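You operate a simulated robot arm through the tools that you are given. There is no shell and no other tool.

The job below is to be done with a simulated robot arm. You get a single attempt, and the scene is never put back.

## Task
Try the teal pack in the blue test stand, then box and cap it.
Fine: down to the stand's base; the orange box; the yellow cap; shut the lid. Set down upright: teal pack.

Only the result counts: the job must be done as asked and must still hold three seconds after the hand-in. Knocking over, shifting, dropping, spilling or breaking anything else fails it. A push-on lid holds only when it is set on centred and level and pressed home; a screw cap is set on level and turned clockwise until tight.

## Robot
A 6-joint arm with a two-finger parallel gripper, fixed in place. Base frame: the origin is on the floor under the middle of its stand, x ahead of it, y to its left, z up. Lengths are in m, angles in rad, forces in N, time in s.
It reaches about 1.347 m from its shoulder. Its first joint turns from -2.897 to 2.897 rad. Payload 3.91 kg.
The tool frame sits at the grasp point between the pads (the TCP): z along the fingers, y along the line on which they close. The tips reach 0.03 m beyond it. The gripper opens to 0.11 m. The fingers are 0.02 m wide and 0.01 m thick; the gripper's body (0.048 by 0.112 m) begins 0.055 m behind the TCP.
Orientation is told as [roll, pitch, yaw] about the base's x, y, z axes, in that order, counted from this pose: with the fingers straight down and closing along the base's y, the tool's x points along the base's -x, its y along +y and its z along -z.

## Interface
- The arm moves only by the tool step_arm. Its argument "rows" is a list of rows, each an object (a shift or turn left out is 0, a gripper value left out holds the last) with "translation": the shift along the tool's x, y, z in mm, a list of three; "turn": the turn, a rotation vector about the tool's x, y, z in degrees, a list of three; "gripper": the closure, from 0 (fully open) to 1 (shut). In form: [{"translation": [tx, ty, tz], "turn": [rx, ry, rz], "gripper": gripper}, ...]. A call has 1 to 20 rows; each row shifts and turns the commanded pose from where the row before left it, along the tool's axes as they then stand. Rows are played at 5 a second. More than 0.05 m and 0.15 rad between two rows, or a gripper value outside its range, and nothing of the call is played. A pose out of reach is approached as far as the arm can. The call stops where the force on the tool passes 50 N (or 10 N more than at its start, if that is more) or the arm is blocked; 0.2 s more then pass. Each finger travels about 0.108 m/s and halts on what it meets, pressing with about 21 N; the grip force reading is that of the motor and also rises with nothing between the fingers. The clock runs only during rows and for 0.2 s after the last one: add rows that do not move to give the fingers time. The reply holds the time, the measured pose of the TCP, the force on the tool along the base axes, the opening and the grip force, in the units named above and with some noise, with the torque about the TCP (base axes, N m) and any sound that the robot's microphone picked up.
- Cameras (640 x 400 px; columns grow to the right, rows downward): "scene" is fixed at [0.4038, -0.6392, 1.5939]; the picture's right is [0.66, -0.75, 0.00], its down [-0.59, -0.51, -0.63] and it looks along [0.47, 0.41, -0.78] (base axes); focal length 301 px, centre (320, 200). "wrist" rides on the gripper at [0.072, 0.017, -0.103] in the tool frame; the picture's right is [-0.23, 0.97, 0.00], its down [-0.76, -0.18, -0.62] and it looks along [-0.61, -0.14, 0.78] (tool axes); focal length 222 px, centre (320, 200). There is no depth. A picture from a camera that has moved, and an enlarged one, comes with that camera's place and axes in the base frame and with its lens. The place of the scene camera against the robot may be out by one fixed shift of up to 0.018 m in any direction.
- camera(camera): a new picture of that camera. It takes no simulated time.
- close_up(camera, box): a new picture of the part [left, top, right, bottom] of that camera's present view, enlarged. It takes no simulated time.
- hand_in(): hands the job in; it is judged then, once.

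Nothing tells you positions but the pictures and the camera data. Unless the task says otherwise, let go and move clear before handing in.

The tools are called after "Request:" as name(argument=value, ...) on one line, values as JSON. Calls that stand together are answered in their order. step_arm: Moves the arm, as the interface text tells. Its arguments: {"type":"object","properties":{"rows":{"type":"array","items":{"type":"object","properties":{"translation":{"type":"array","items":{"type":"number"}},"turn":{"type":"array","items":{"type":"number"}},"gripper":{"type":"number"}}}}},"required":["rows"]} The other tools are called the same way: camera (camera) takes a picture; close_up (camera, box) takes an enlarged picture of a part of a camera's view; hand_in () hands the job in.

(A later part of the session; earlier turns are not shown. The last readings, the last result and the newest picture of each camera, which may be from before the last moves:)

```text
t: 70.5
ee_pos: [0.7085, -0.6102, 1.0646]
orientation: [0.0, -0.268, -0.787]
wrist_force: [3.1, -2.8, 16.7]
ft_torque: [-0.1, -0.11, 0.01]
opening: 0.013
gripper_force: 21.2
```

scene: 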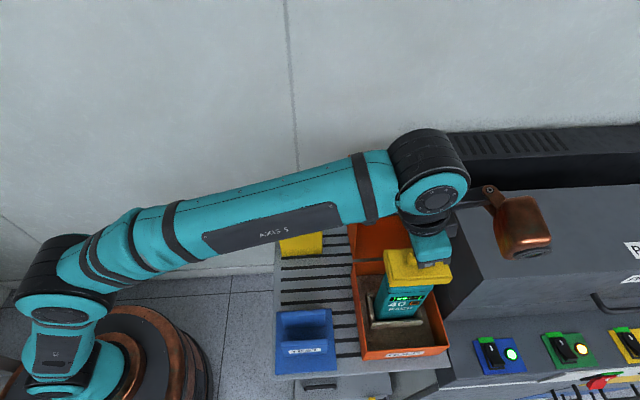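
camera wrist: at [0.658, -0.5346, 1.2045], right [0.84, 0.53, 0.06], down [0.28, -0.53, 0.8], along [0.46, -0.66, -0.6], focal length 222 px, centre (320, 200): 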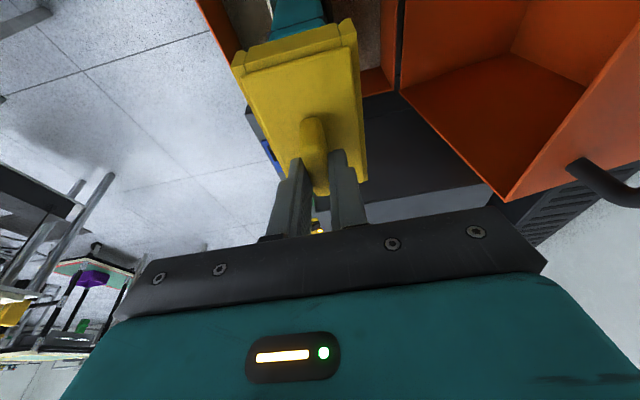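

Contact at z≈1.064. I'll press a little more to seat the cap.

Request:
step_arm(rows=[{"translation": [0.52, 0, 1.93]}, {}])

Request:
step_arm(rows=[{"translation": [0.52, 0, 1.93]}, {}])

Request:
close_up(camera="scene", box=[380, 235, 450, 305])

Request:
close_up(camera="wrist", box=[210, 0, 390, 190])

```text
t: 71.1
ee_pos: [0.708, -0.6115, 1.0621]
orientation: [-0.001, -0.266, -0.787]
wrist_force: [1.9, -1.8, 18.7]
ft_torque: [-0.06, -0.11, 0.01]
opening: 0.0129
gripper_force: 20.6
```

```text
t: 71.7
ee_pos: [0.7082, -0.6105, 1.0613]
orientation: [0.0, -0.269, -0.789]
wrist_force: [4.9, -5.8, 34.3]
ft_torque: [-0.06, -0.03, 0.01]
opening: 0.0129
gripper_force: 20.7
```

```text
5.71 times, centred on (415, 270) of scene
camera zoom: at [0.4038, -0.6392, 1.5939], right [0.66, -0.75, 0.0], down [-0.59, -0.51, -0.63], along [0.47, 0.41, -0.78], focal length 1720 px, centre (-223, -200)
```

zoom: 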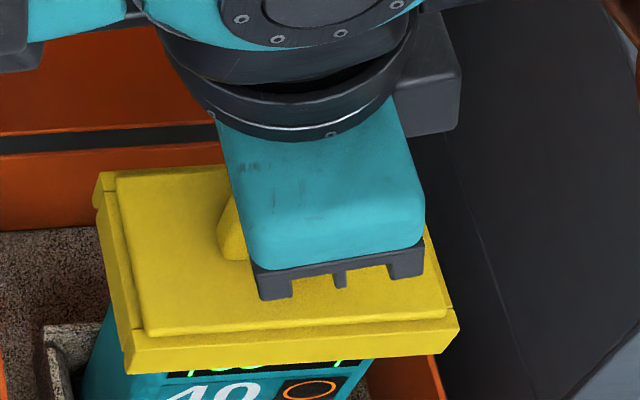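

```text
2.11 times, centred on (300, 95) of wrist
camera zoom: at [0.6512, -0.5306, 1.1409], right [0.84, 0.53, 0.06], down [0.28, -0.53, 0.8], along [0.46, -0.66, -0.59], focal length 468 px, centre (362, 421)
```

zoom: 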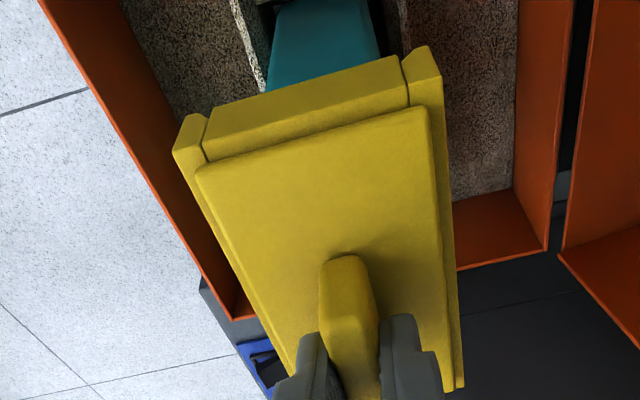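

Request:
step_arm(rows=[{"translation": [0.52, 0, 1.93]}, {}])

Request:
close_up(camera="scene", box=[365, 250, 455, 340])

```text
t: 72.3
ee_pos: [0.7085, -0.6126, 1.0564]
orientation: [-0.001, -0.263, -0.787]
wrist_force: [-1.1, 1.8, 4.3]
ft_torque: [0.19, 0.17, 0.03]
opening: 0.0131
gripper_force: 21.6
```

```text
4.44 times, centred on (410, 295) of scene
camera zoom: at [0.4038, -0.6392, 1.5939], right [0.66, -0.75, 0.0], down [-0.59, -0.51, -0.63], along [0.47, 0.41, -0.78], focal length 1338 px, centre (-80, -222)
```

zoom: 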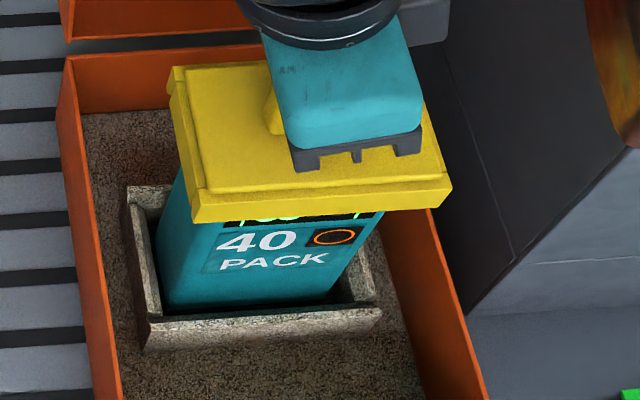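

Request:
close_up(camera="wrist", box=[210, 0, 390, 190])

Request:
close_up(camera="scene", box=[380, 235, 450, 305])

Request:
step_arm(rows=[{"translation": [0.26, 0, 0.97]}, {}])

```text
2.11 times, centred on (300, 95) of wrist
camera zoom: at [0.6523, -0.5312, 1.1357], right [0.84, 0.53, 0.06], down [0.28, -0.53, 0.8], along [0.46, -0.66, -0.6], focal length 468 px, centre (362, 421)
```

zoom: 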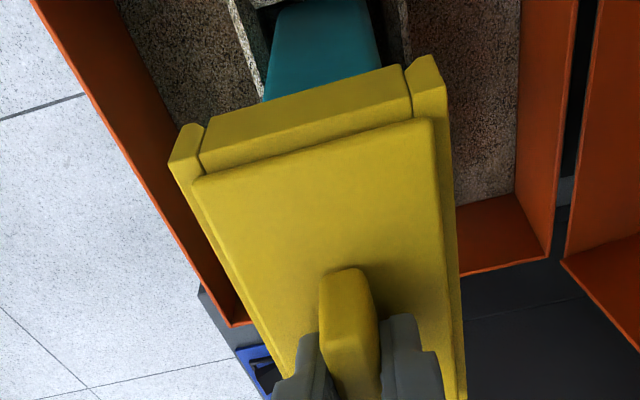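

```text
5.71 times, centred on (415, 270) of scene
camera zoom: at [0.4038, -0.6392, 1.5939], right [0.66, -0.75, 0.0], down [-0.59, -0.51, -0.63], along [0.47, 0.41, -0.78], focal length 1720 px, centre (-223, -200)
```

zoom: 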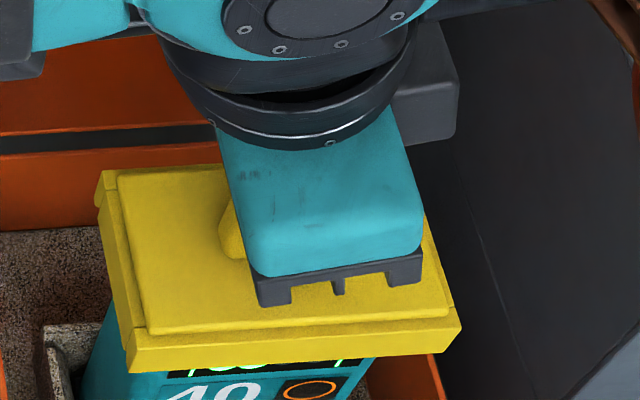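

```text
t: 72.9
ee_pos: [0.7089, -0.6118, 1.055]
orientation: [0.0, -0.265, -0.788]
wrist_force: [0.3, -0.3, 3.8]
ft_torque: [0.13, 0.15, 0.01]
opening: 0.0136
gripper_force: 21.4
```

The fingers slid about 5 mm down the handle while the cap stayed put, so the cap is bottomed on the pack at roughly its full skirt depth. I'll release, rise, then press on top of the handle with closed fingers to make sure it is home.

Request:
step_arm(rows=[{"gripper": 0.7}, {}, {"gripper": 0.6}, {}, {"translation": [-2.6, 0, -9.66]}, {"translation": [-5.2, 0, -19.3]}, {"translation": [-5.2, 0, -19.3]}, {}])

Request:
camera(camera="wrist")

Request:
close_up(camera="scene", box=[365, 240, 455, 330])

Request:
close_up(camera="wrist", box=[220, 0, 400, 180])

```text
t: 74.7
ee_pos: [0.7094, -0.6108, 1.1059]
orientation: [0.0, -0.264, -0.786]
wrist_force: [-0.2, 0.3, 0.1]
ft_torque: [0.0, 0.0, 0.02]
opening: 0.0439
gripper_force: 0.1
```

```text
taken
camera wrist: at [0.6523, -0.531, 1.1853], right [0.84, 0.53, 0.06], down [0.28, -0.53, 0.8], along [0.46, -0.66, -0.6], focal length 222 px, centre (320, 200)
```

wrist: 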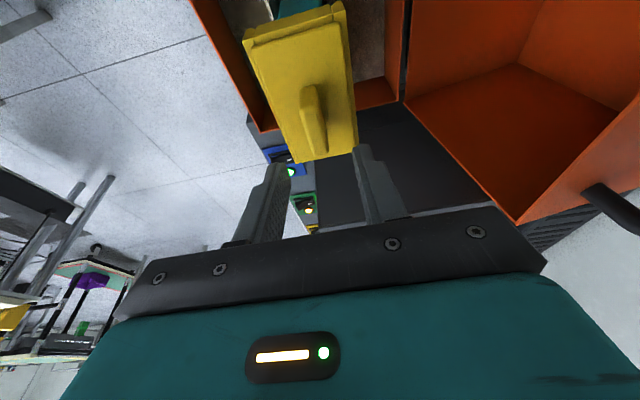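

```text
4.44 times, centred on (410, 285) of scene
camera zoom: at [0.4038, -0.6392, 1.5939], right [0.66, -0.75, 0.0], down [-0.59, -0.51, -0.63], along [0.47, 0.41, -0.78], focal length 1338 px, centre (-80, -178)
```

zoom: 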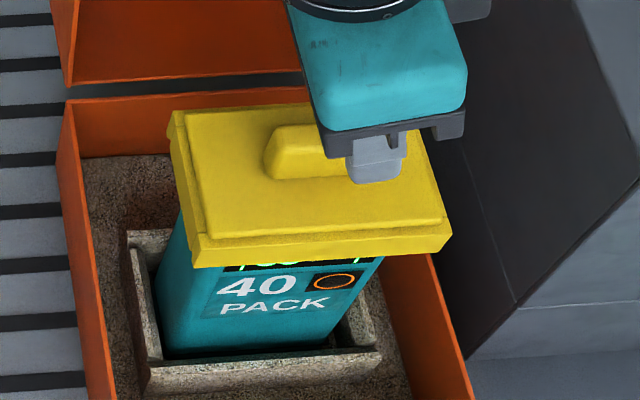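

```text
2.22 times, centred on (310, 90) of wrist
camera zoom: at [0.6523, -0.531, 1.1853], right [0.84, 0.53, 0.06], down [0.28, -0.53, 0.8], along [0.46, -0.66, -0.6], focal length 494 px, centre (342, 444)
```

zoom: 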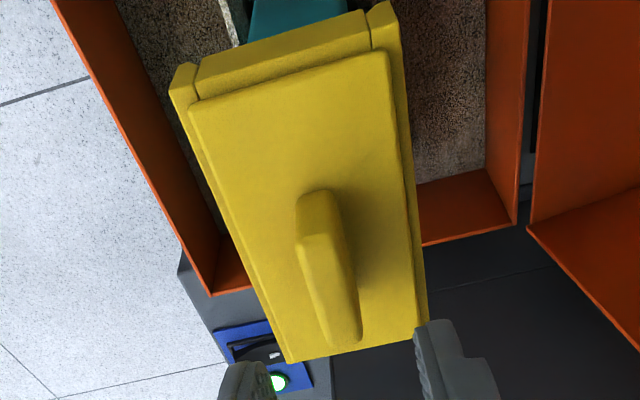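

The cap looks level and centred. I'll close the fingers, centre over the handle, and press down.

Request:
step_arm(rows=[{"gripper": 1, "translation": [-5.3, 0, 1.4]}, {}, {}, {"translation": [2.3, 0, 8.7]}, {"translation": [1.3, 0, 4.83]}, {}])

Request:
step_arm(rows=[{"translation": [0.78, 0, 2.9]}, {}])

Request:
step_arm(rows=[{"translation": [0.78, 0, 2.9]}, {}])

Request:
step_arm(rows=[{"translation": [0.78, 0, 2.9]}, {}])

Request:
close_up(camera="scene", box=[365, 240, 455, 330])

```text
t: 76.1
ee_pos: [0.7123, -0.6166, 1.0914]
orientation: [-0.001, -0.266, -0.786]
wrist_force: [-0.1, -0.2, 0.4]
ft_torque: [-0.01, 0.02, 0.0]
opening: 0.0
gripper_force: 21.3
```

```text
t: 76.7
ee_pos: [0.7127, -0.6158, 1.0882]
orientation: [-0.002, -0.266, -0.788]
wrist_force: [0.3, 0.2, 0.3]
ft_torque: [-0.02, 0.03, 0.01]
opening: 0.0001
gripper_force: 21.2
```

```text
t: 77.3
ee_pos: [0.7122, -0.6159, 1.0865]
orientation: [0.002, -0.265, -0.786]
wrist_force: [1.3, -1.1, 7.4]
ft_torque: [-0.02, -0.03, -0.05]
opening: 0.0001
gripper_force: 20.4
```

```text
t: 77.9
ee_pos: [0.7108, -0.6159, 1.0843]
orientation: [-0.001, -0.269, -0.786]
wrist_force: [5.7, -4.6, 35.7]
ft_torque: [-0.13, -0.12, 0.0]
opening: 0.0
gripper_force: 20.9
```

```text
4.44 times, centred on (410, 285) of scene
camera zoom: at [0.4038, -0.6392, 1.5939], right [0.66, -0.75, 0.0], down [-0.59, -0.51, -0.63], along [0.47, 0.41, -0.78], focal length 1338 px, centre (-80, -178)
```

zoom: 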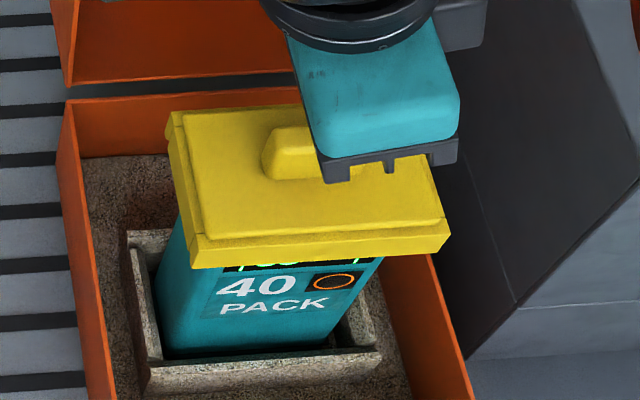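

Request:
step_arm(rows=[{"translation": [0.21, 0, 0.77]}, {}])

Request:
close_up(camera="scene", box=[365, 240, 455, 330])

Request:
close_up(camera="wrist", box=[220, 0, 400, 180])

```text
t: 78.5
ee_pos: [0.7116, -0.6151, 1.086]
orientation: [-0.001, -0.271, -0.789]
wrist_force: [0.3, 1.6, 13.5]
ft_torque: [0.09, 0.0, -0.03]
opening: 0.0
gripper_force: 20.9
stopped in row 2: the force on the tool passed its limit at 51 N (the readings are from after the stop); the commanded pose is now the measured one
```

```text
4.44 times, centred on (410, 285) of scene
camera zoom: at [0.4038, -0.6392, 1.5939], right [0.66, -0.75, 0.0], down [-0.59, -0.51, -0.63], along [0.47, 0.41, -0.78], focal length 1338 px, centre (-80, -178)
```

zoom: 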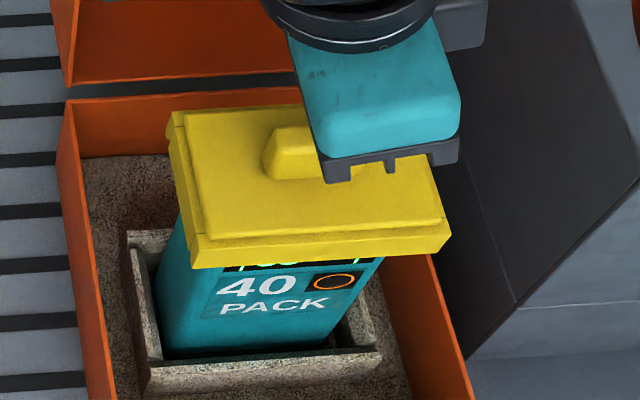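

```text
2.22 times, centred on (310, 90) of wrist
camera zoom: at [0.6547, -0.5343, 1.165], right [0.84, 0.53, 0.06], down [0.27, -0.53, 0.8], along [0.46, -0.66, -0.59], focal length 494 px, centre (342, 444)
```

zoom: 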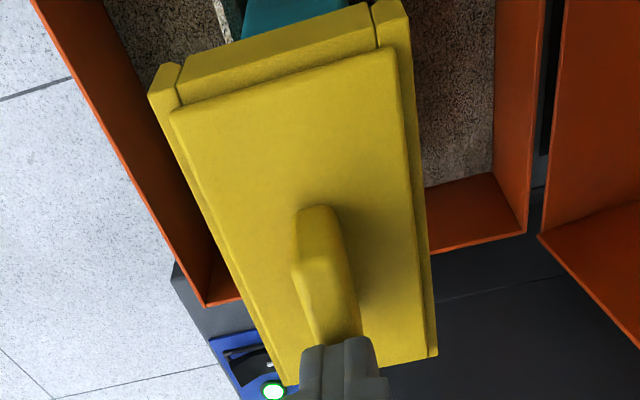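

I pressed to 51 N and the cap stayed firmly bottomed. I'll rise clear and inspect how the cap sits on the pack.

Request:
step_arm(rows=[{"translation": [-2.6, 0, -9.66]}, {"translation": [-5.2, 0, -19.3]}, {"translation": [0, 0, 0]}, {"translation": [30, -10, -8]}, {"translation": [35, -10, -9.4]}, {"translation": [35, -10, -9.4]}, {"translation": [35, -10, -9.4]}, {}])

Request:
close_up(camera="scene", box=[370, 240, 450, 310])

Request:
camera(camera="wrist")

Request:
camera(camera="scene")

```text
t: 80.3
ee_pos: [0.586, -0.5454, 1.1133]
orientation: [0.002, -0.269, -0.787]
wrist_force: [-1.0, -0.2, -0.4]
ft_torque: [0.03, 0.02, 0.01]
opening: 0.0
gripper_force: 20.6
```

```text
5.71 times, centred on (410, 275) of scene
camera zoom: at [0.4038, -0.6392, 1.5939], right [0.66, -0.75, 0.0], down [-0.59, -0.51, -0.63], along [0.47, 0.41, -0.78], focal length 1720 px, centre (-194, -229)
```

zoom: 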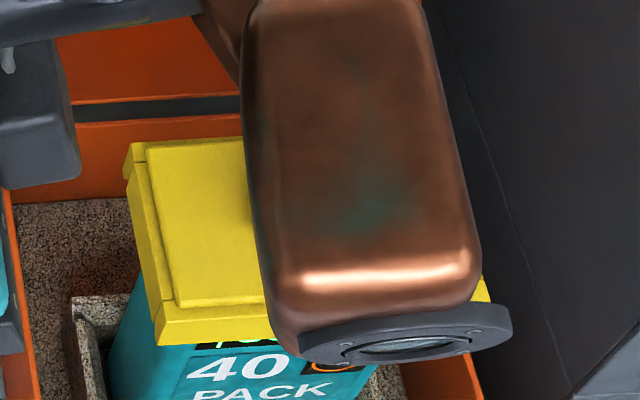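

```text
taken
camera wrist: at [0.5281, -0.4645, 1.1924], right [0.84, 0.53, 0.06], down [0.28, -0.53, 0.8], along [0.46, -0.66, -0.59], focal length 222 px, centre (320, 200)
```

wrist: 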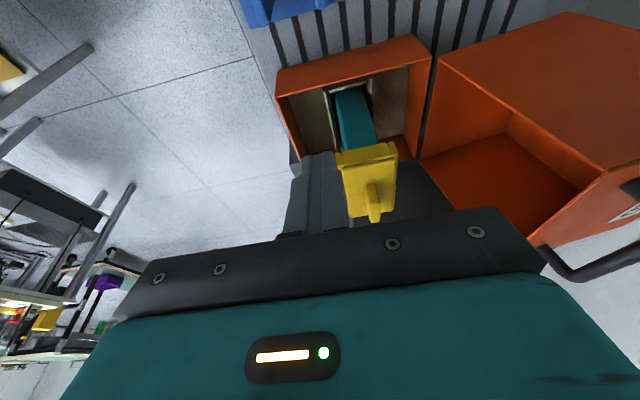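

```text
taken
```

scene: 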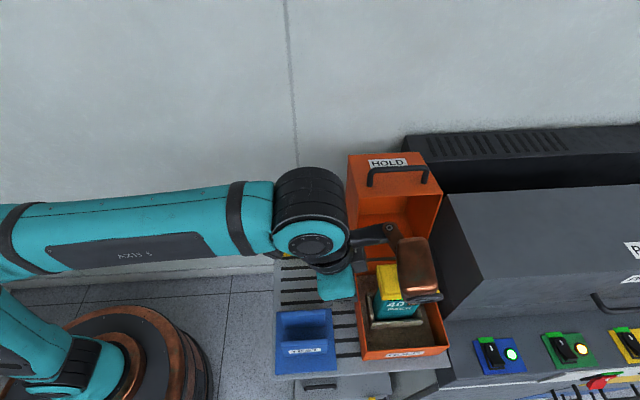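

Request:
close_up(camera="wrist", box=[290, 60, 450, 230])

Request:
step_arm(rows=[{"translation": [38, -10, -10.4]}, {"translation": [38, -10, -10.4]}, {"translation": [38, -10, -10.4]}, {}])

Request:
close_up(camera="scene", box=[370, 240, 450, 310])

Request:
close_up(camera="scene", box=[340, 140, 470, 370])

Request:
camera(camera="wrist")

```text
2.35 times, centred on (370, 145) of wrist
camera zoom: at [0.5281, -0.4645, 1.1924], right [0.84, 0.53, 0.06], down [0.28, -0.53, 0.8], along [0.46, -0.66, -0.59], focal length 523 px, centre (202, 329)
```

zoom: 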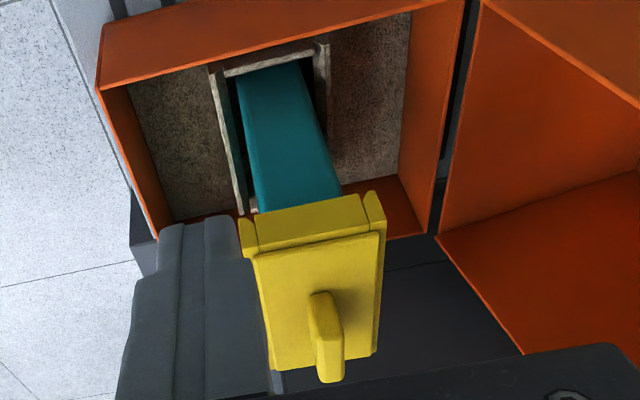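

```text
t: 81.3
ee_pos: [0.4782, -0.4813, 1.1149]
orientation: [0.001, -0.268, -0.786]
wrist_force: [0.1, 0.1, -0.4]
ft_torque: [0.03, -0.03, 0.02]
opening: 0.0
gripper_force: 21.0
```

```text
5.71 times, centred on (410, 275) of scene
camera zoom: at [0.4038, -0.6392, 1.5939], right [0.66, -0.75, 0.0], down [-0.59, -0.51, -0.63], along [0.47, 0.41, -0.78], focal length 1720 px, centre (-194, -229)
```

zoom: 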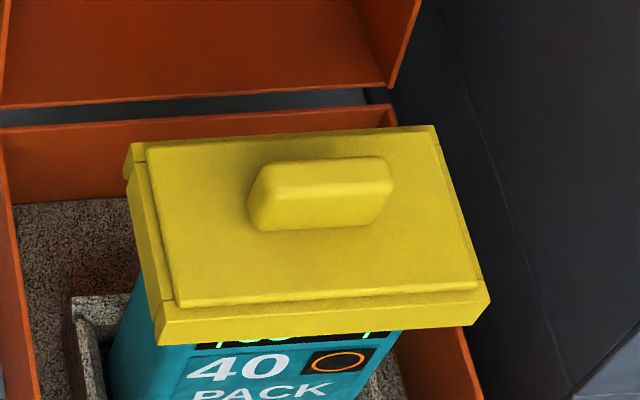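

```text
1.74 times, centred on (405, 255) of scene
camera zoom: at [0.4038, -0.6392, 1.5939], right [0.66, -0.75, 0.0], down [-0.59, -0.51, -0.63], along [0.47, 0.41, -0.78], focal length 524 px, centre (172, 104)
```

zoom: 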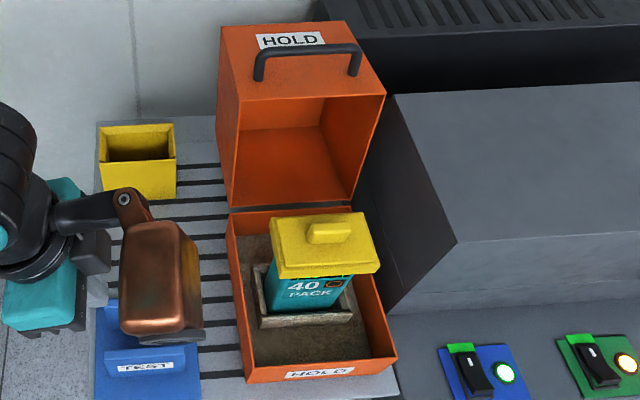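

```text
taken
camera wrist: at [0.4213, -0.4005, 1.1939], right [0.84, 0.53, 0.06], down [0.28, -0.53, 0.8], along [0.46, -0.66, -0.59], focal length 222 px, centre (320, 200)
```

wrist: 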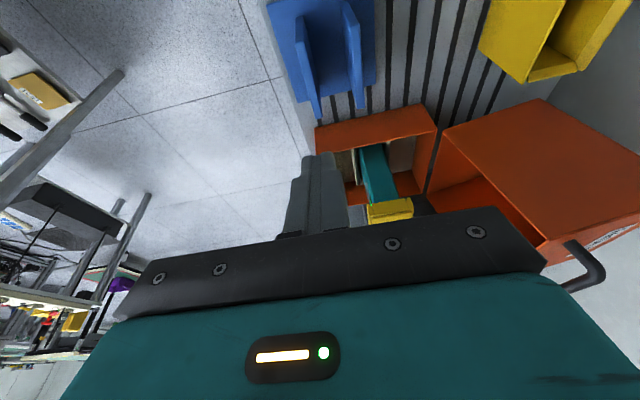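

The cap sits level and centred on the pack. Now for the lid: its handle bar is at about u≈0.26, z≈1.14, spanning r≈0.88–1.0. I'll tilt the tool to 30° for reach and move to the left of the handle, above it.

Request:
step_arm(rows=[{"turn": [0, -7.3, 0]}, {"turn": [0, -7.3, 0]}, {"translation": [-15.2, 0, -25.9]}, {"translation": [-15.2, 0, -25.9]}, {"translation": [-15.2, 0, -25.9]}, {"translation": [0, 37, 0]}, {"translation": [0, 37, 0]}, {"translation": [0, 37, 0]}, {"translation": [0, 37, 0]}, {"translation": [0, 37, 0]}, {"translation": [0, 37, 0]}, {"translation": [0, 37, 0]}, {"gripper": 0.6}, {}])

Request:
camera(camera="wrist")

Request:
camera(camera="scene")

```text
t: 84.3
ee_pos: [0.6654, -0.2987, 1.2027]
orientation: [0.001, -0.522, -0.788]
wrist_force: [0.7, 0.6, 0.8]
ft_torque: [0.02, 0.02, -0.03]
opening: 0.0442
gripper_force: 0.0
```

```text
taken
camera wrist: at [0.5965, -0.206, 1.2558], right [0.83, 0.55, 0.11], down [0.12, -0.37, 0.92], along [0.55, -0.75, -0.37], focal length 222 px, centre (320, 200)
```

wrist: 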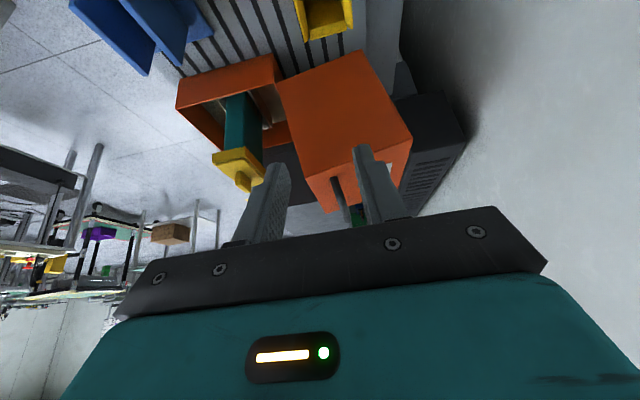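

```text
taken
```

scene: 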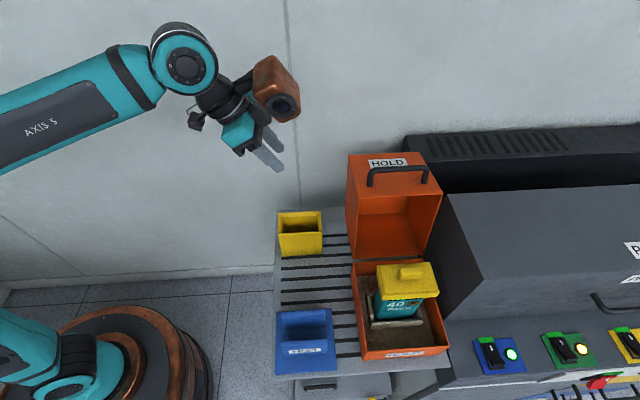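

Request:
close_up(camera="wrist", box=[260, 40, 440, 240])

Request:
close_up(camera="scene", box=[335, 145, 455, 265])

```text
2.00 times, centred on (350, 140) of wrist
camera zoom: at [0.5965, -0.206, 1.2558], right [0.83, 0.55, 0.11], down [0.12, -0.37, 0.92], along [0.55, -0.75, -0.37], focal length 444 px, centre (260, 320)
```

zoom: 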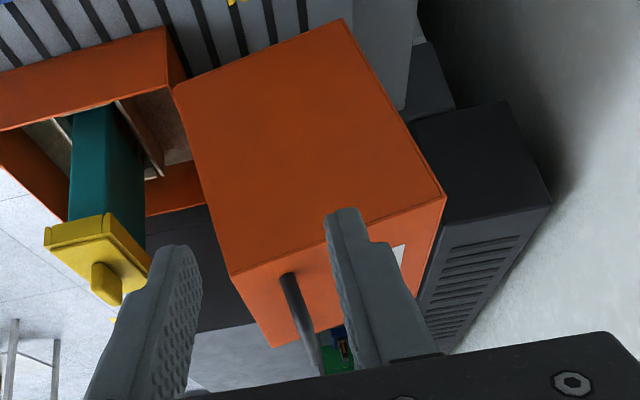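

```text
3.33 times, centred on (395, 205) of scene
camera zoom: at [0.4038, -0.6392, 1.5939], right [0.66, -0.75, 0.0], down [-0.59, -0.51, -0.63], along [0.47, 0.41, -0.78], focal length 1003 px, centre (70, 183)
```

zoom: 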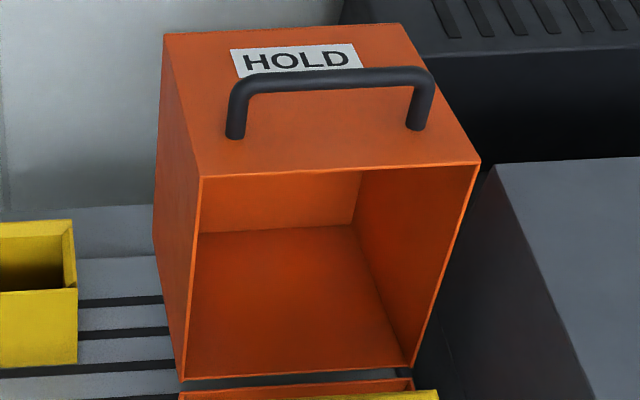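

I can see the lid's side profile (open about 10° past vertical) and the handle. I'll move right over the handle at a height that clears it.

Request:
step_arm(rows=[{"translation": [-33.8, 0, 19.4]}, {"translation": [-33.8, 0, 19.4]}, {"translation": [-33.8, 0, 19.4]}, {}])

Request:
step_arm(rows=[{"translation": [-33.8, 0, 19.4]}, {"translation": [-33.8, 0, 19.4]}, {"translation": [-33.8, 0, 19.4]}, {}])

Request:
camera(camera="wrist")

Request:
close_up(camera="scene", box=[310, 90, 470, 220])

```text
t: 85.3
ee_pos: [0.7478, -0.3816, 1.2018]
orientation: [-0.001, -0.524, -0.789]
wrist_force: [-0.1, 0.2, -0.2]
ft_torque: [0.02, 0.03, -0.03]
opening: 0.044
gripper_force: 0.2
```

```text
t: 86.3
ee_pos: [0.8296, -0.4664, 1.2035]
orientation: [0.0, -0.521, -0.789]
wrist_force: [0.1, -0.8, 0.2]
ft_torque: [0.02, 0.01, -0.02]
opening: 0.0442
gripper_force: 0.1
```

```text
taken
camera wrist: at [0.7597, -0.3737, 1.2558], right [0.83, 0.55, 0.11], down [0.12, -0.37, 0.92], along [0.55, -0.75, -0.38], focal length 222 px, centre (320, 200)
```

wrist: 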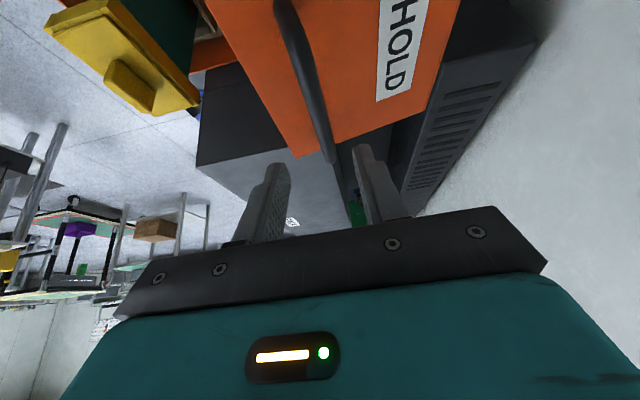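

```text
3.08 times, centred on (390, 155) of scene
camera zoom: at [0.4038, -0.6392, 1.5939], right [0.66, -0.75, 0.0], down [-0.59, -0.51, -0.63], along [0.47, 0.41, -0.78], focal length 926 px, centre (105, 338)
```

zoom: 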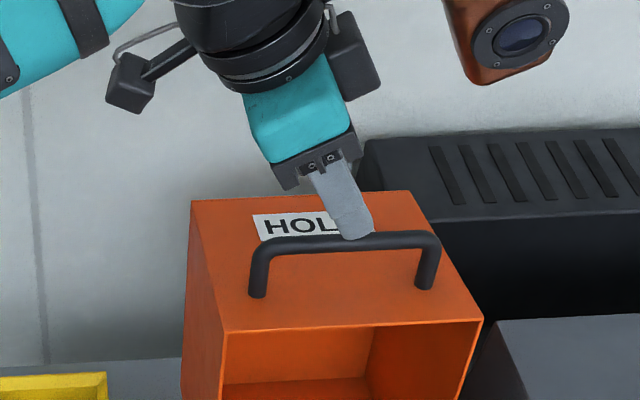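

The bar lies right between the open fingers' planes (u≈0.260). I'll descend so the fingers straddle it.

Request:
step_arm(rows=[{"translation": [7.5, 0, 13]}, {"translation": [7.5, 0, 13]}, {"translation": [5, 0, 8.7]}, {}])

Request:
camera(camera="wrist")

Request:
close_up(camera="scene", box=[310, 90, 470, 220])

```text
t: 87.3
ee_pos: [0.8312, -0.4663, 1.1623]
orientation: [0.0, -0.522, -0.787]
wrist_force: [0.1, -1.1, -0.4]
ft_torque: [0.02, 0.0, 0.03]
opening: 0.0442
gripper_force: 0.0
```

```text
taken
camera wrist: at [0.7613, -0.3735, 1.2146], right [0.83, 0.55, 0.11], down [0.12, -0.37, 0.92], along [0.55, -0.75, -0.37], focal length 222 px, centre (320, 200)
```

wrist: 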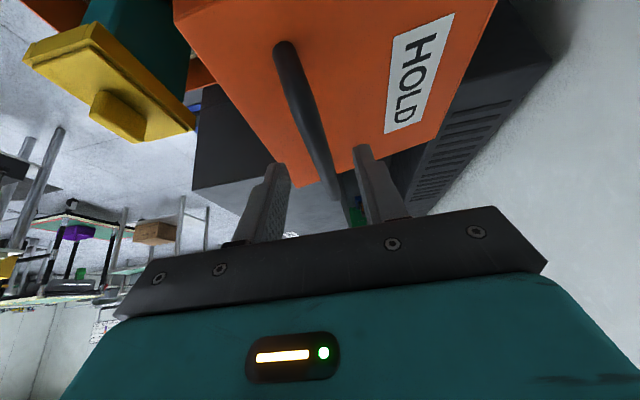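

```text
3.08 times, centred on (390, 155) of scene
camera zoom: at [0.4038, -0.6392, 1.5939], right [0.66, -0.75, 0.0], down [-0.59, -0.51, -0.63], along [0.47, 0.41, -0.78], focal length 926 px, centre (105, 338)
```

zoom: 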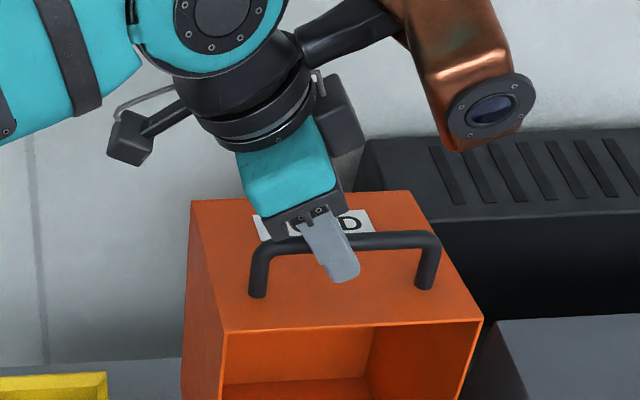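

Request:
step_arm(rows=[{"translation": [4, 0, 6.9]}, {"gripper": 0.7}, {"gripper": 0.82}, {}, {}])

Request:
close_up(camera="wrist", box=[240, 40, 400, 240])

Request:
close_up(camera="scene", box=[340, 130, 440, 210])

```text
t: 88.5
ee_pos: [0.8309, -0.4664, 1.1539]
orientation: [0.0, -0.522, -0.787]
wrist_force: [-0.8, 0.1, 1.0]
ft_torque: [0.0, 0.01, 0.0]
opening: 0.0198
gripper_force: 0.1
```

```text
2.00 times, centred on (320, 140) of wrist
camera zoom: at [0.761, -0.3733, 1.2073], right [0.83, 0.55, 0.11], down [0.12, -0.37, 0.92], along [0.55, -0.75, -0.37], focal length 444 px, centre (320, 320)
```

zoom: 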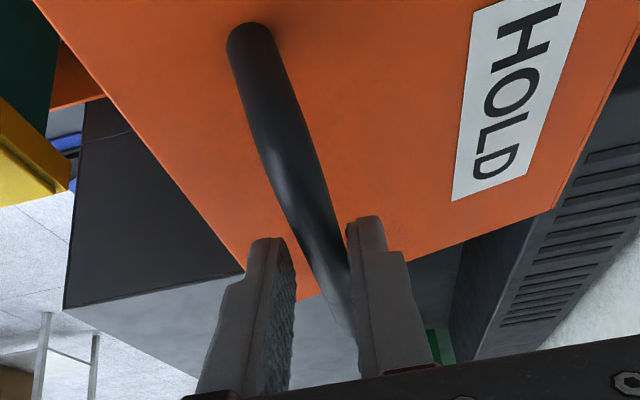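

```text
5.00 times, centred on (390, 170) of scene
camera zoom: at [0.4038, -0.6392, 1.5939], right [0.66, -0.75, 0.0], down [-0.59, -0.51, -0.63], along [0.47, 0.41, -0.78], focal length 1505 px, centre (-30, 350)
```

zoom: 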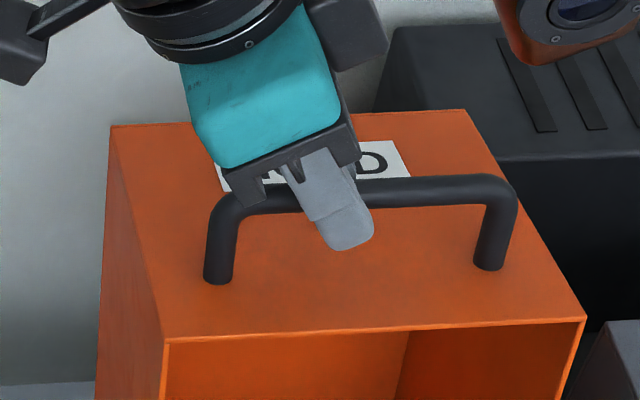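

The fingers straddle the handle bar. I'll start pulling the lid forward along its arc in small steps, checking the force.

Request:
step_arm(rows=[{"translation": [-1.5, -10.8, -2.6]}, {"translation": [-1.5, -10.9, -2.6]}, {"translation": [-1, -11, -1.75]}, {"translation": [-1, -11.1, -1.75]}, {}])

Request:
camera(camera="scene")

Request:
close_up(camera="wrist", box=[240, 40, 400, 240])

```text
t: 89.7
ee_pos: [0.7971, -0.4968, 1.165]
orientation: [-0.001, -0.523, -0.789]
wrist_force: [0.7, 1.1, 1.4]
ft_torque: [0.05, -0.04, 0.07]
opening: 0.0211
gripper_force: 0.8
```

```text
taken
```

scene: 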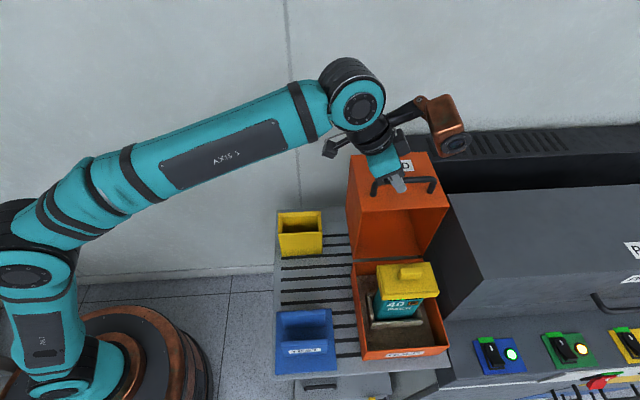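

```text
2.00 times, centred on (320, 140) of wrist
camera zoom: at [0.7291, -0.4038, 1.2174], right [0.83, 0.55, 0.11], down [0.12, -0.37, 0.92], along [0.55, -0.75, -0.37], focal length 444 px, centre (320, 320)
```

zoom: 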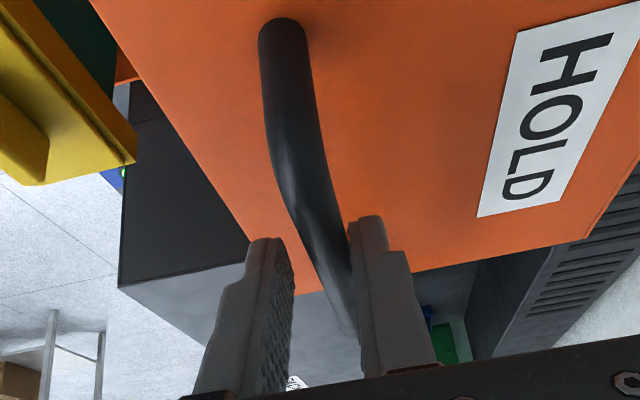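

The lid follows with almost no force. I'll continue along the arc, gradually tilting the gripper forward with it.

Request:
step_arm(rows=[{"turn": [-2.6, 0, 1.5]}, {"translation": [-0.56, -10.9, -0.97]}, {"translation": [-0.56, -10.9, -0.97]}, {"turn": [-2.6, 0, 1.5]}, {"translation": [-0.6, -11.5, -1.05]}, {"translation": [-0.6, -11.5, -1.05]}, {"turn": [-2.6, 0, 1.5]}, {"translation": [-0.45, -11.5, -0.79]}, {"translation": [-0.45, -11.5, -0.79]}, {"turn": [-2.6, 0, 1.5]}, {"translation": [-0.2, -11.6, -0.36]}, {"translation": [-0.2, -11.6, -0.36]}, {}])

Request:
camera(camera="scene")

Request:
close_up(camera="wrist", box=[240, 40, 400, 240])

```text
t: 92.5
ee_pos: [0.7331, -0.5596, 1.1619]
orientation: [0.241, -0.509, -0.91]
wrist_force: [1.8, 0.4, -0.6]
ft_torque: [0.0, -0.03, 0.01]
opening: 0.0202
gripper_force: 0.4
```

```text
taken
```

scene: 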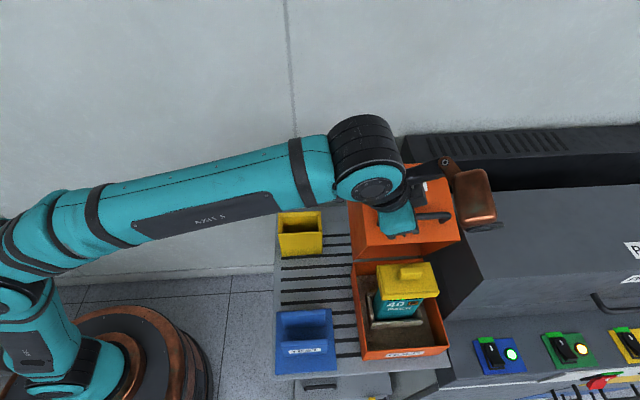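

```text
2.00 times, centred on (320, 140) of wrist
camera zoom: at [0.6562, -0.4763, 1.2163], right [0.8, 0.52, 0.31], down [-0.01, -0.51, 0.86], along [0.6, -0.69, -0.4], focal length 444 px, centre (320, 320)
```

zoom: 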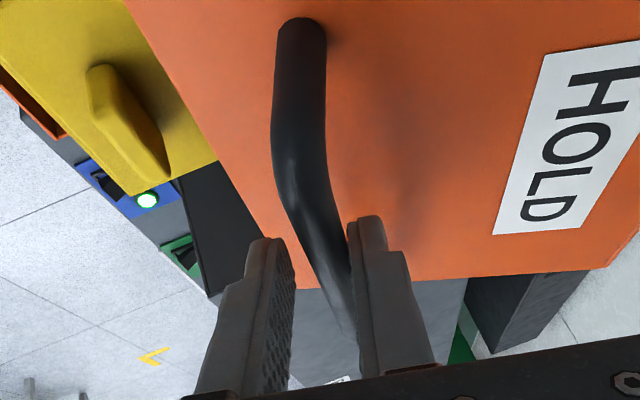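

Request:
step_arm(rows=[{"turn": [-2.6, 0, 1.5]}, {"translation": [0.26, -12.35, 0.45]}, {"translation": [0.26, -12.35, 0.45]}, {"turn": [-2.6, 0, 1.5]}, {"translation": [0.17, -11.57, 0.3]}, {"translation": [0.17, -11.57, 0.3]}, {"turn": [-2.6, 0, 1.5]}, {"translation": [0.33, -11.5, 0.58]}, {"translation": [0.33, -11.5, 0.58]}, {"turn": [-2.6, 0, 1.5]}, {"translation": [0.55, -11.55, 0.95]}, {"translation": [0.55, -11.55, 0.95]}, {}])

Request:
camera(camera="scene")

Request:
close_up(camera="wrist", box=[240, 40, 400, 240])

```text
t: 95.3
ee_pos: [0.6718, -0.6222, 1.125]
orientation: [0.475, -0.473, -1.019]
wrist_force: [-0.3, 0.7, 0.4]
ft_torque: [0.02, -0.03, 0.0]
opening: 0.02
gripper_force: 0.8
```

```text
taken
```

scene: 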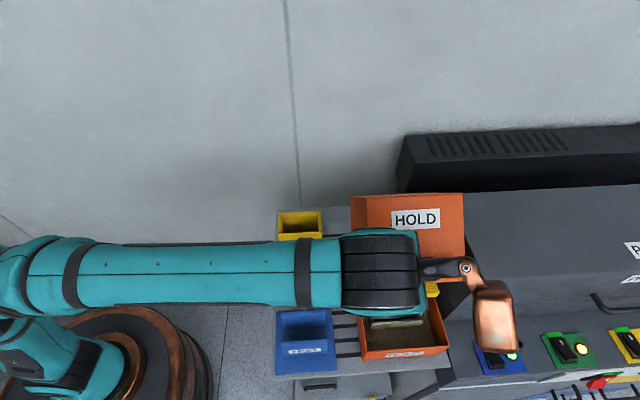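

```text
2.00 times, centred on (320, 140) of wrist
camera zoom: at [0.5865, -0.5459, 1.1794], right [0.74, 0.45, 0.5], down [-0.14, -0.63, 0.77], along [0.66, -0.63, -0.4], focal length 444 px, centre (320, 320)
```

zoom: 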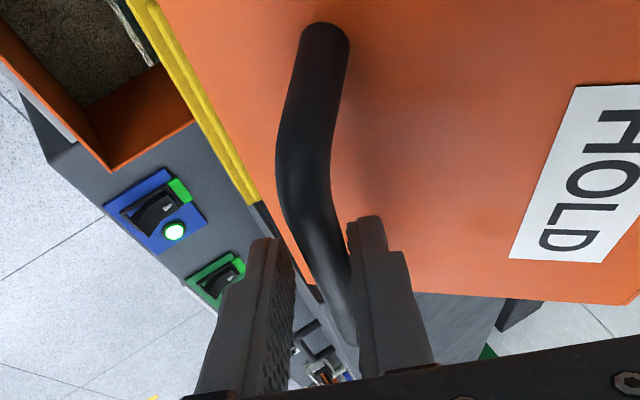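

Request:
step_arm(rows=[{"turn": [-3.03, 0, 1.745]}, {"translation": [0.66, -10.9, 1.15]}, {"translation": [0.66, -10.9, 1.15]}, {"turn": [-3.03, 0, 1.745]}, {"translation": [0.81, -11.5, 1.41]}, {"translation": [0.81, -11.5, 1.41]}, {"turn": [-3.03, 0, 1.745]}, {"translation": [1.0, -11.45, 1.75]}, {"translation": [1.0, -11.45, 1.75]}, {"turn": [-3.03, 0, 1.745]}, {"translation": [1.1, -11.4, 1.92]}, {"translation": [1.1, -11.4, 1.92]}, {}])

Request:
camera(camera="scene")

Request:
close_up(camera="wrist", box=[240, 40, 400, 240])

```text
t: 98.1
ee_pos: [0.6245, -0.6697, 1.0646]
orientation: [0.735, -0.402, -1.129]
wrist_force: [0.1, 0.4, -0.4]
ft_torque: [-0.02, 0.01, 0.04]
opening: 0.0199
gripper_force: 0.3
```

```text
taken
```

scene: 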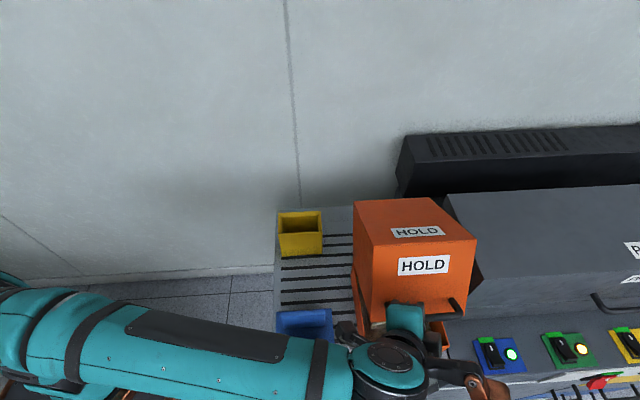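

```text
2.00 times, centred on (320, 140) of wrist
camera zoom: at [0.5302, -0.6025, 1.1155], right [0.63, 0.35, 0.69], down [-0.26, -0.75, 0.62], along [0.73, -0.57, -0.38], focal length 444 px, centre (320, 320)
```

zoom: 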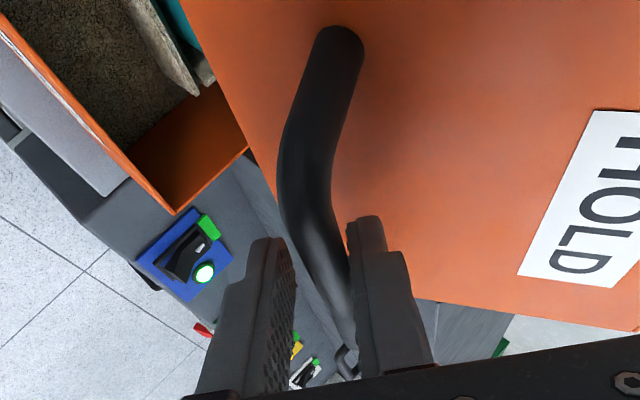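

The lid holds wherever it's placed and follows smoothly. I'll continue down to about 90°.

Request:
step_arm(rows=[{"turn": [-3.18, 0, 1.83]}, {"translation": [1.18, -11.76, 2.06]}, {"translation": [1.18, -11.76, 2.06]}, {"turn": [-3.18, 0, 1.83]}, {"translation": [1.41, -11.33, 2.46]}, {"translation": [1.41, -11.33, 2.46]}, {"turn": [-3.18, 0, 1.83]}, {"translation": [1.48, -11.2, 2.58]}, {"translation": [1.48, -11.2, 2.58]}, {}])

Request:
camera(camera="scene")

Request:
close_up(camera="wrist", box=[240, 40, 400, 240])

```text
t: 100.3
ee_pos: [0.5993, -0.6951, 1.0041]
orientation: [0.927, -0.335, -1.196]
wrist_force: [-0.6, -0.3, 0.2]
ft_torque: [0.01, 0.0, 0.03]
opening: 0.0197
gripper_force: 0.0
```

```text
taken
```

scene: 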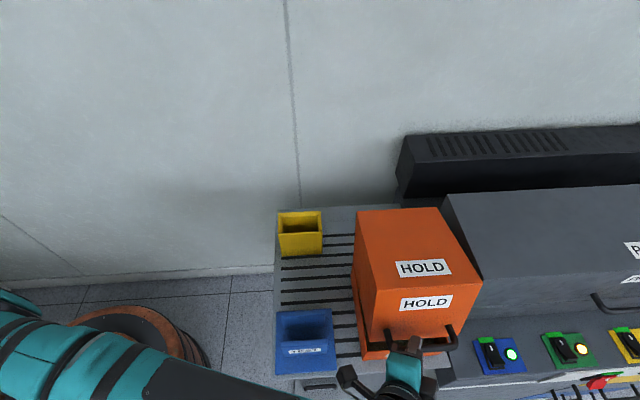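

```text
2.00 times, centred on (320, 140) of wrist
camera zoom: at [0.4977, -0.6352, 1.0495], right [0.53, 0.25, 0.81], down [-0.33, -0.82, 0.47], along [0.78, -0.52, -0.35], focal length 444 px, centre (320, 320)
```

zoom: 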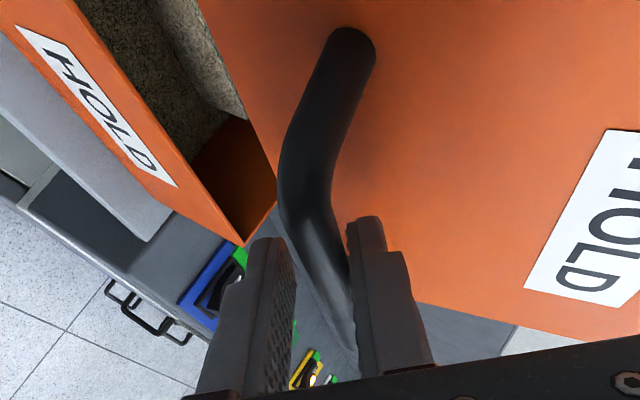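

Request:
step_arm(rows=[{"turn": [-3.18, 0, 1.83]}, {"translation": [1.43, -11.2, 2.49]}, {"translation": [1.43, -11.2, 2.49]}, {}])

Request:
close_up(camera="scene", box=[330, 190, 490, 400])

Request:
close_up(camera="wrist", box=[200, 0, 440, 240])

```text
t: 101.3
ee_pos: [0.5937, -0.7013, 0.9817]
orientation: [0.988, -0.308, -1.219]
wrist_force: [1.0, -0.7, 0.0]
ft_torque: [0.0, 0.01, 0.0]
opening: 0.0198
gripper_force: 0.2
```

```text
1.90 times, centred on (410, 295) of scene
camera zoom: at [0.4038, -0.6392, 1.5939], right [0.66, -0.75, 0.0], down [-0.59, -0.51, -0.63], along [0.47, 0.41, -0.78], focal length 573 px, centre (149, 19)
```

zoom: 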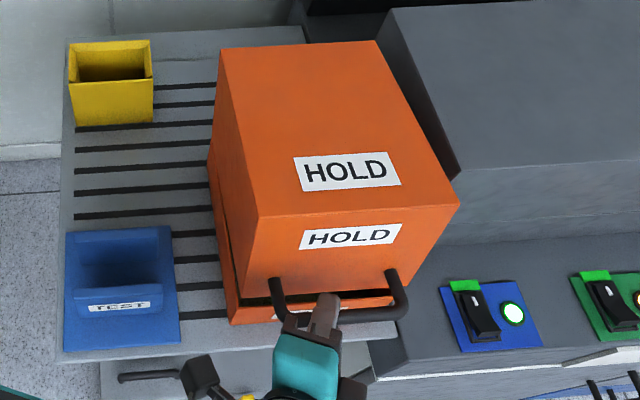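

```text
1.67 times, centred on (320, 120) of wrist
camera zoom: at [0.489, -0.6438, 1.0266], right [0.49, 0.21, 0.84], down [-0.35, -0.84, 0.42], along [0.8, -0.5, -0.34], focal length 370 px, centre (320, 333)
```

zoom: 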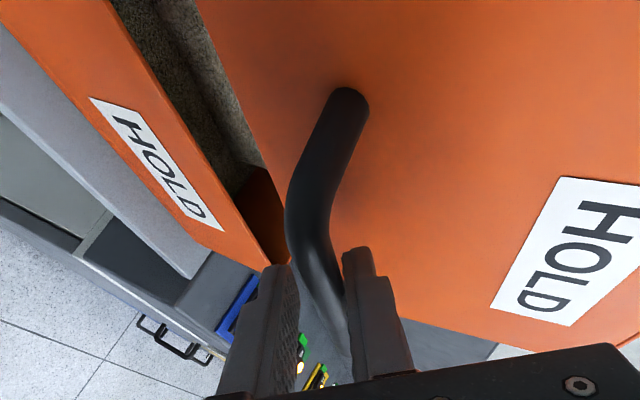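

About 10° remain. Continuing slowly to closure.

Request:
step_arm(rows=[{"turn": [-3.12, 0, 1.79]}, {"translation": [1.44, -10.8, 2.5]}, {"translation": [1.44, -10.8, 2.5]}, {}])

Request:
close_up(camera="scene", box=[330, 190, 490, 400])

Request:
close_up(camera="wrist", box=[200, 0, 440, 240])

```text
t: 102.3
ee_pos: [0.5874, -0.7071, 0.9623]
orientation: [1.046, -0.282, -1.234]
wrist_force: [-0.4, 0.5, 0.3]
ft_torque: [0.02, 0.0, -0.01]
opening: 0.02
gripper_force: 0.0
```

```text
1.90 times, centred on (410, 295) of scene
camera zoom: at [0.4038, -0.6392, 1.5939], right [0.66, -0.75, 0.0], down [-0.59, -0.51, -0.63], along [0.47, 0.41, -0.78], focal length 573 px, centre (149, 19)
```

zoom: 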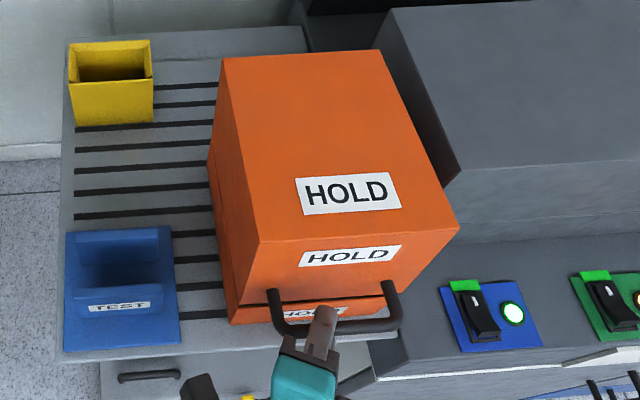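

```text
1.67 times, centred on (320, 120) of wrist
camera zoom: at [0.4818, -0.6508, 1.0038], right [0.45, 0.17, 0.87], down [-0.37, -0.86, 0.36], along [0.81, -0.49, -0.33], focal length 370 px, centre (320, 333)
```

zoom: 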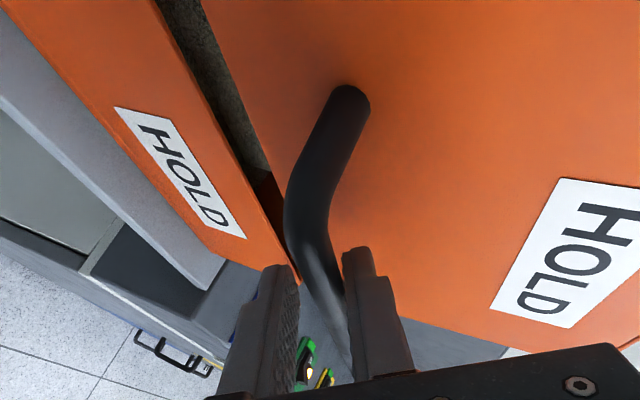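

Request:
step_arm(rows=[{"turn": [-3.2, 0, 1.84]}, {"translation": [1.21, -5.7, 2.1]}, {"translation": [1.21, -5.7, 2.1]}, {}])

Request:
step_arm(rows=[{"translation": [0.9, -4, 1.55]}, {}])

Request:
close_up(camera="scene", box=[330, 190, 490, 400])

Request:
close_up(camera="wrist", box=[200, 0, 440, 240])

```text
t: 103.3
ee_pos: [0.5851, -0.7088, 0.9489]
orientation: [1.107, -0.254, -1.252]
wrist_force: [0.7, 0.0, 1.0]
ft_torque: [-0.02, 0.0, -0.02]
opening: 0.0194
gripper_force: 0.0
```

```text
t: 103.9
ee_pos: [0.5856, -0.7082, 0.9439]
orientation: [1.106, -0.254, -1.251]
wrist_force: [0.3, 0.5, 0.1]
ft_torque: [0.01, -0.01, 0.01]
opening: 0.0198
gripper_force: 0.2
```

```text
1.90 times, centred on (410, 295) of scene
camera zoom: at [0.4038, -0.6392, 1.5939], right [0.66, -0.75, 0.0], down [-0.59, -0.51, -0.63], along [0.47, 0.41, -0.78], focal length 573 px, centre (149, 19)
```

zoom: 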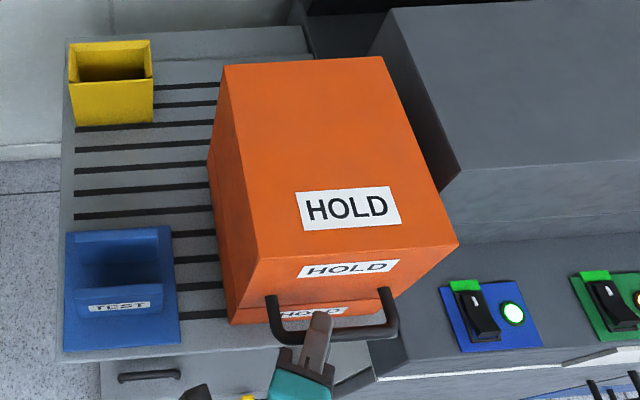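

```text
1.67 times, centred on (320, 120) of wrist
camera zoom: at [0.4775, -0.6537, 0.9846], right [0.41, 0.13, 0.9], down [-0.38, -0.87, 0.31], along [0.83, -0.47, -0.31], focal length 370 px, centre (320, 333)
```

zoom: 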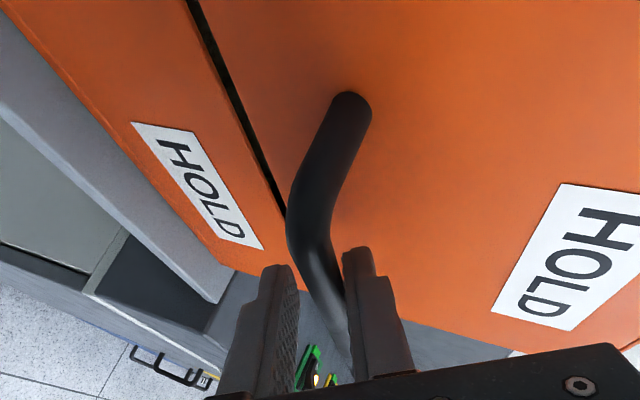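

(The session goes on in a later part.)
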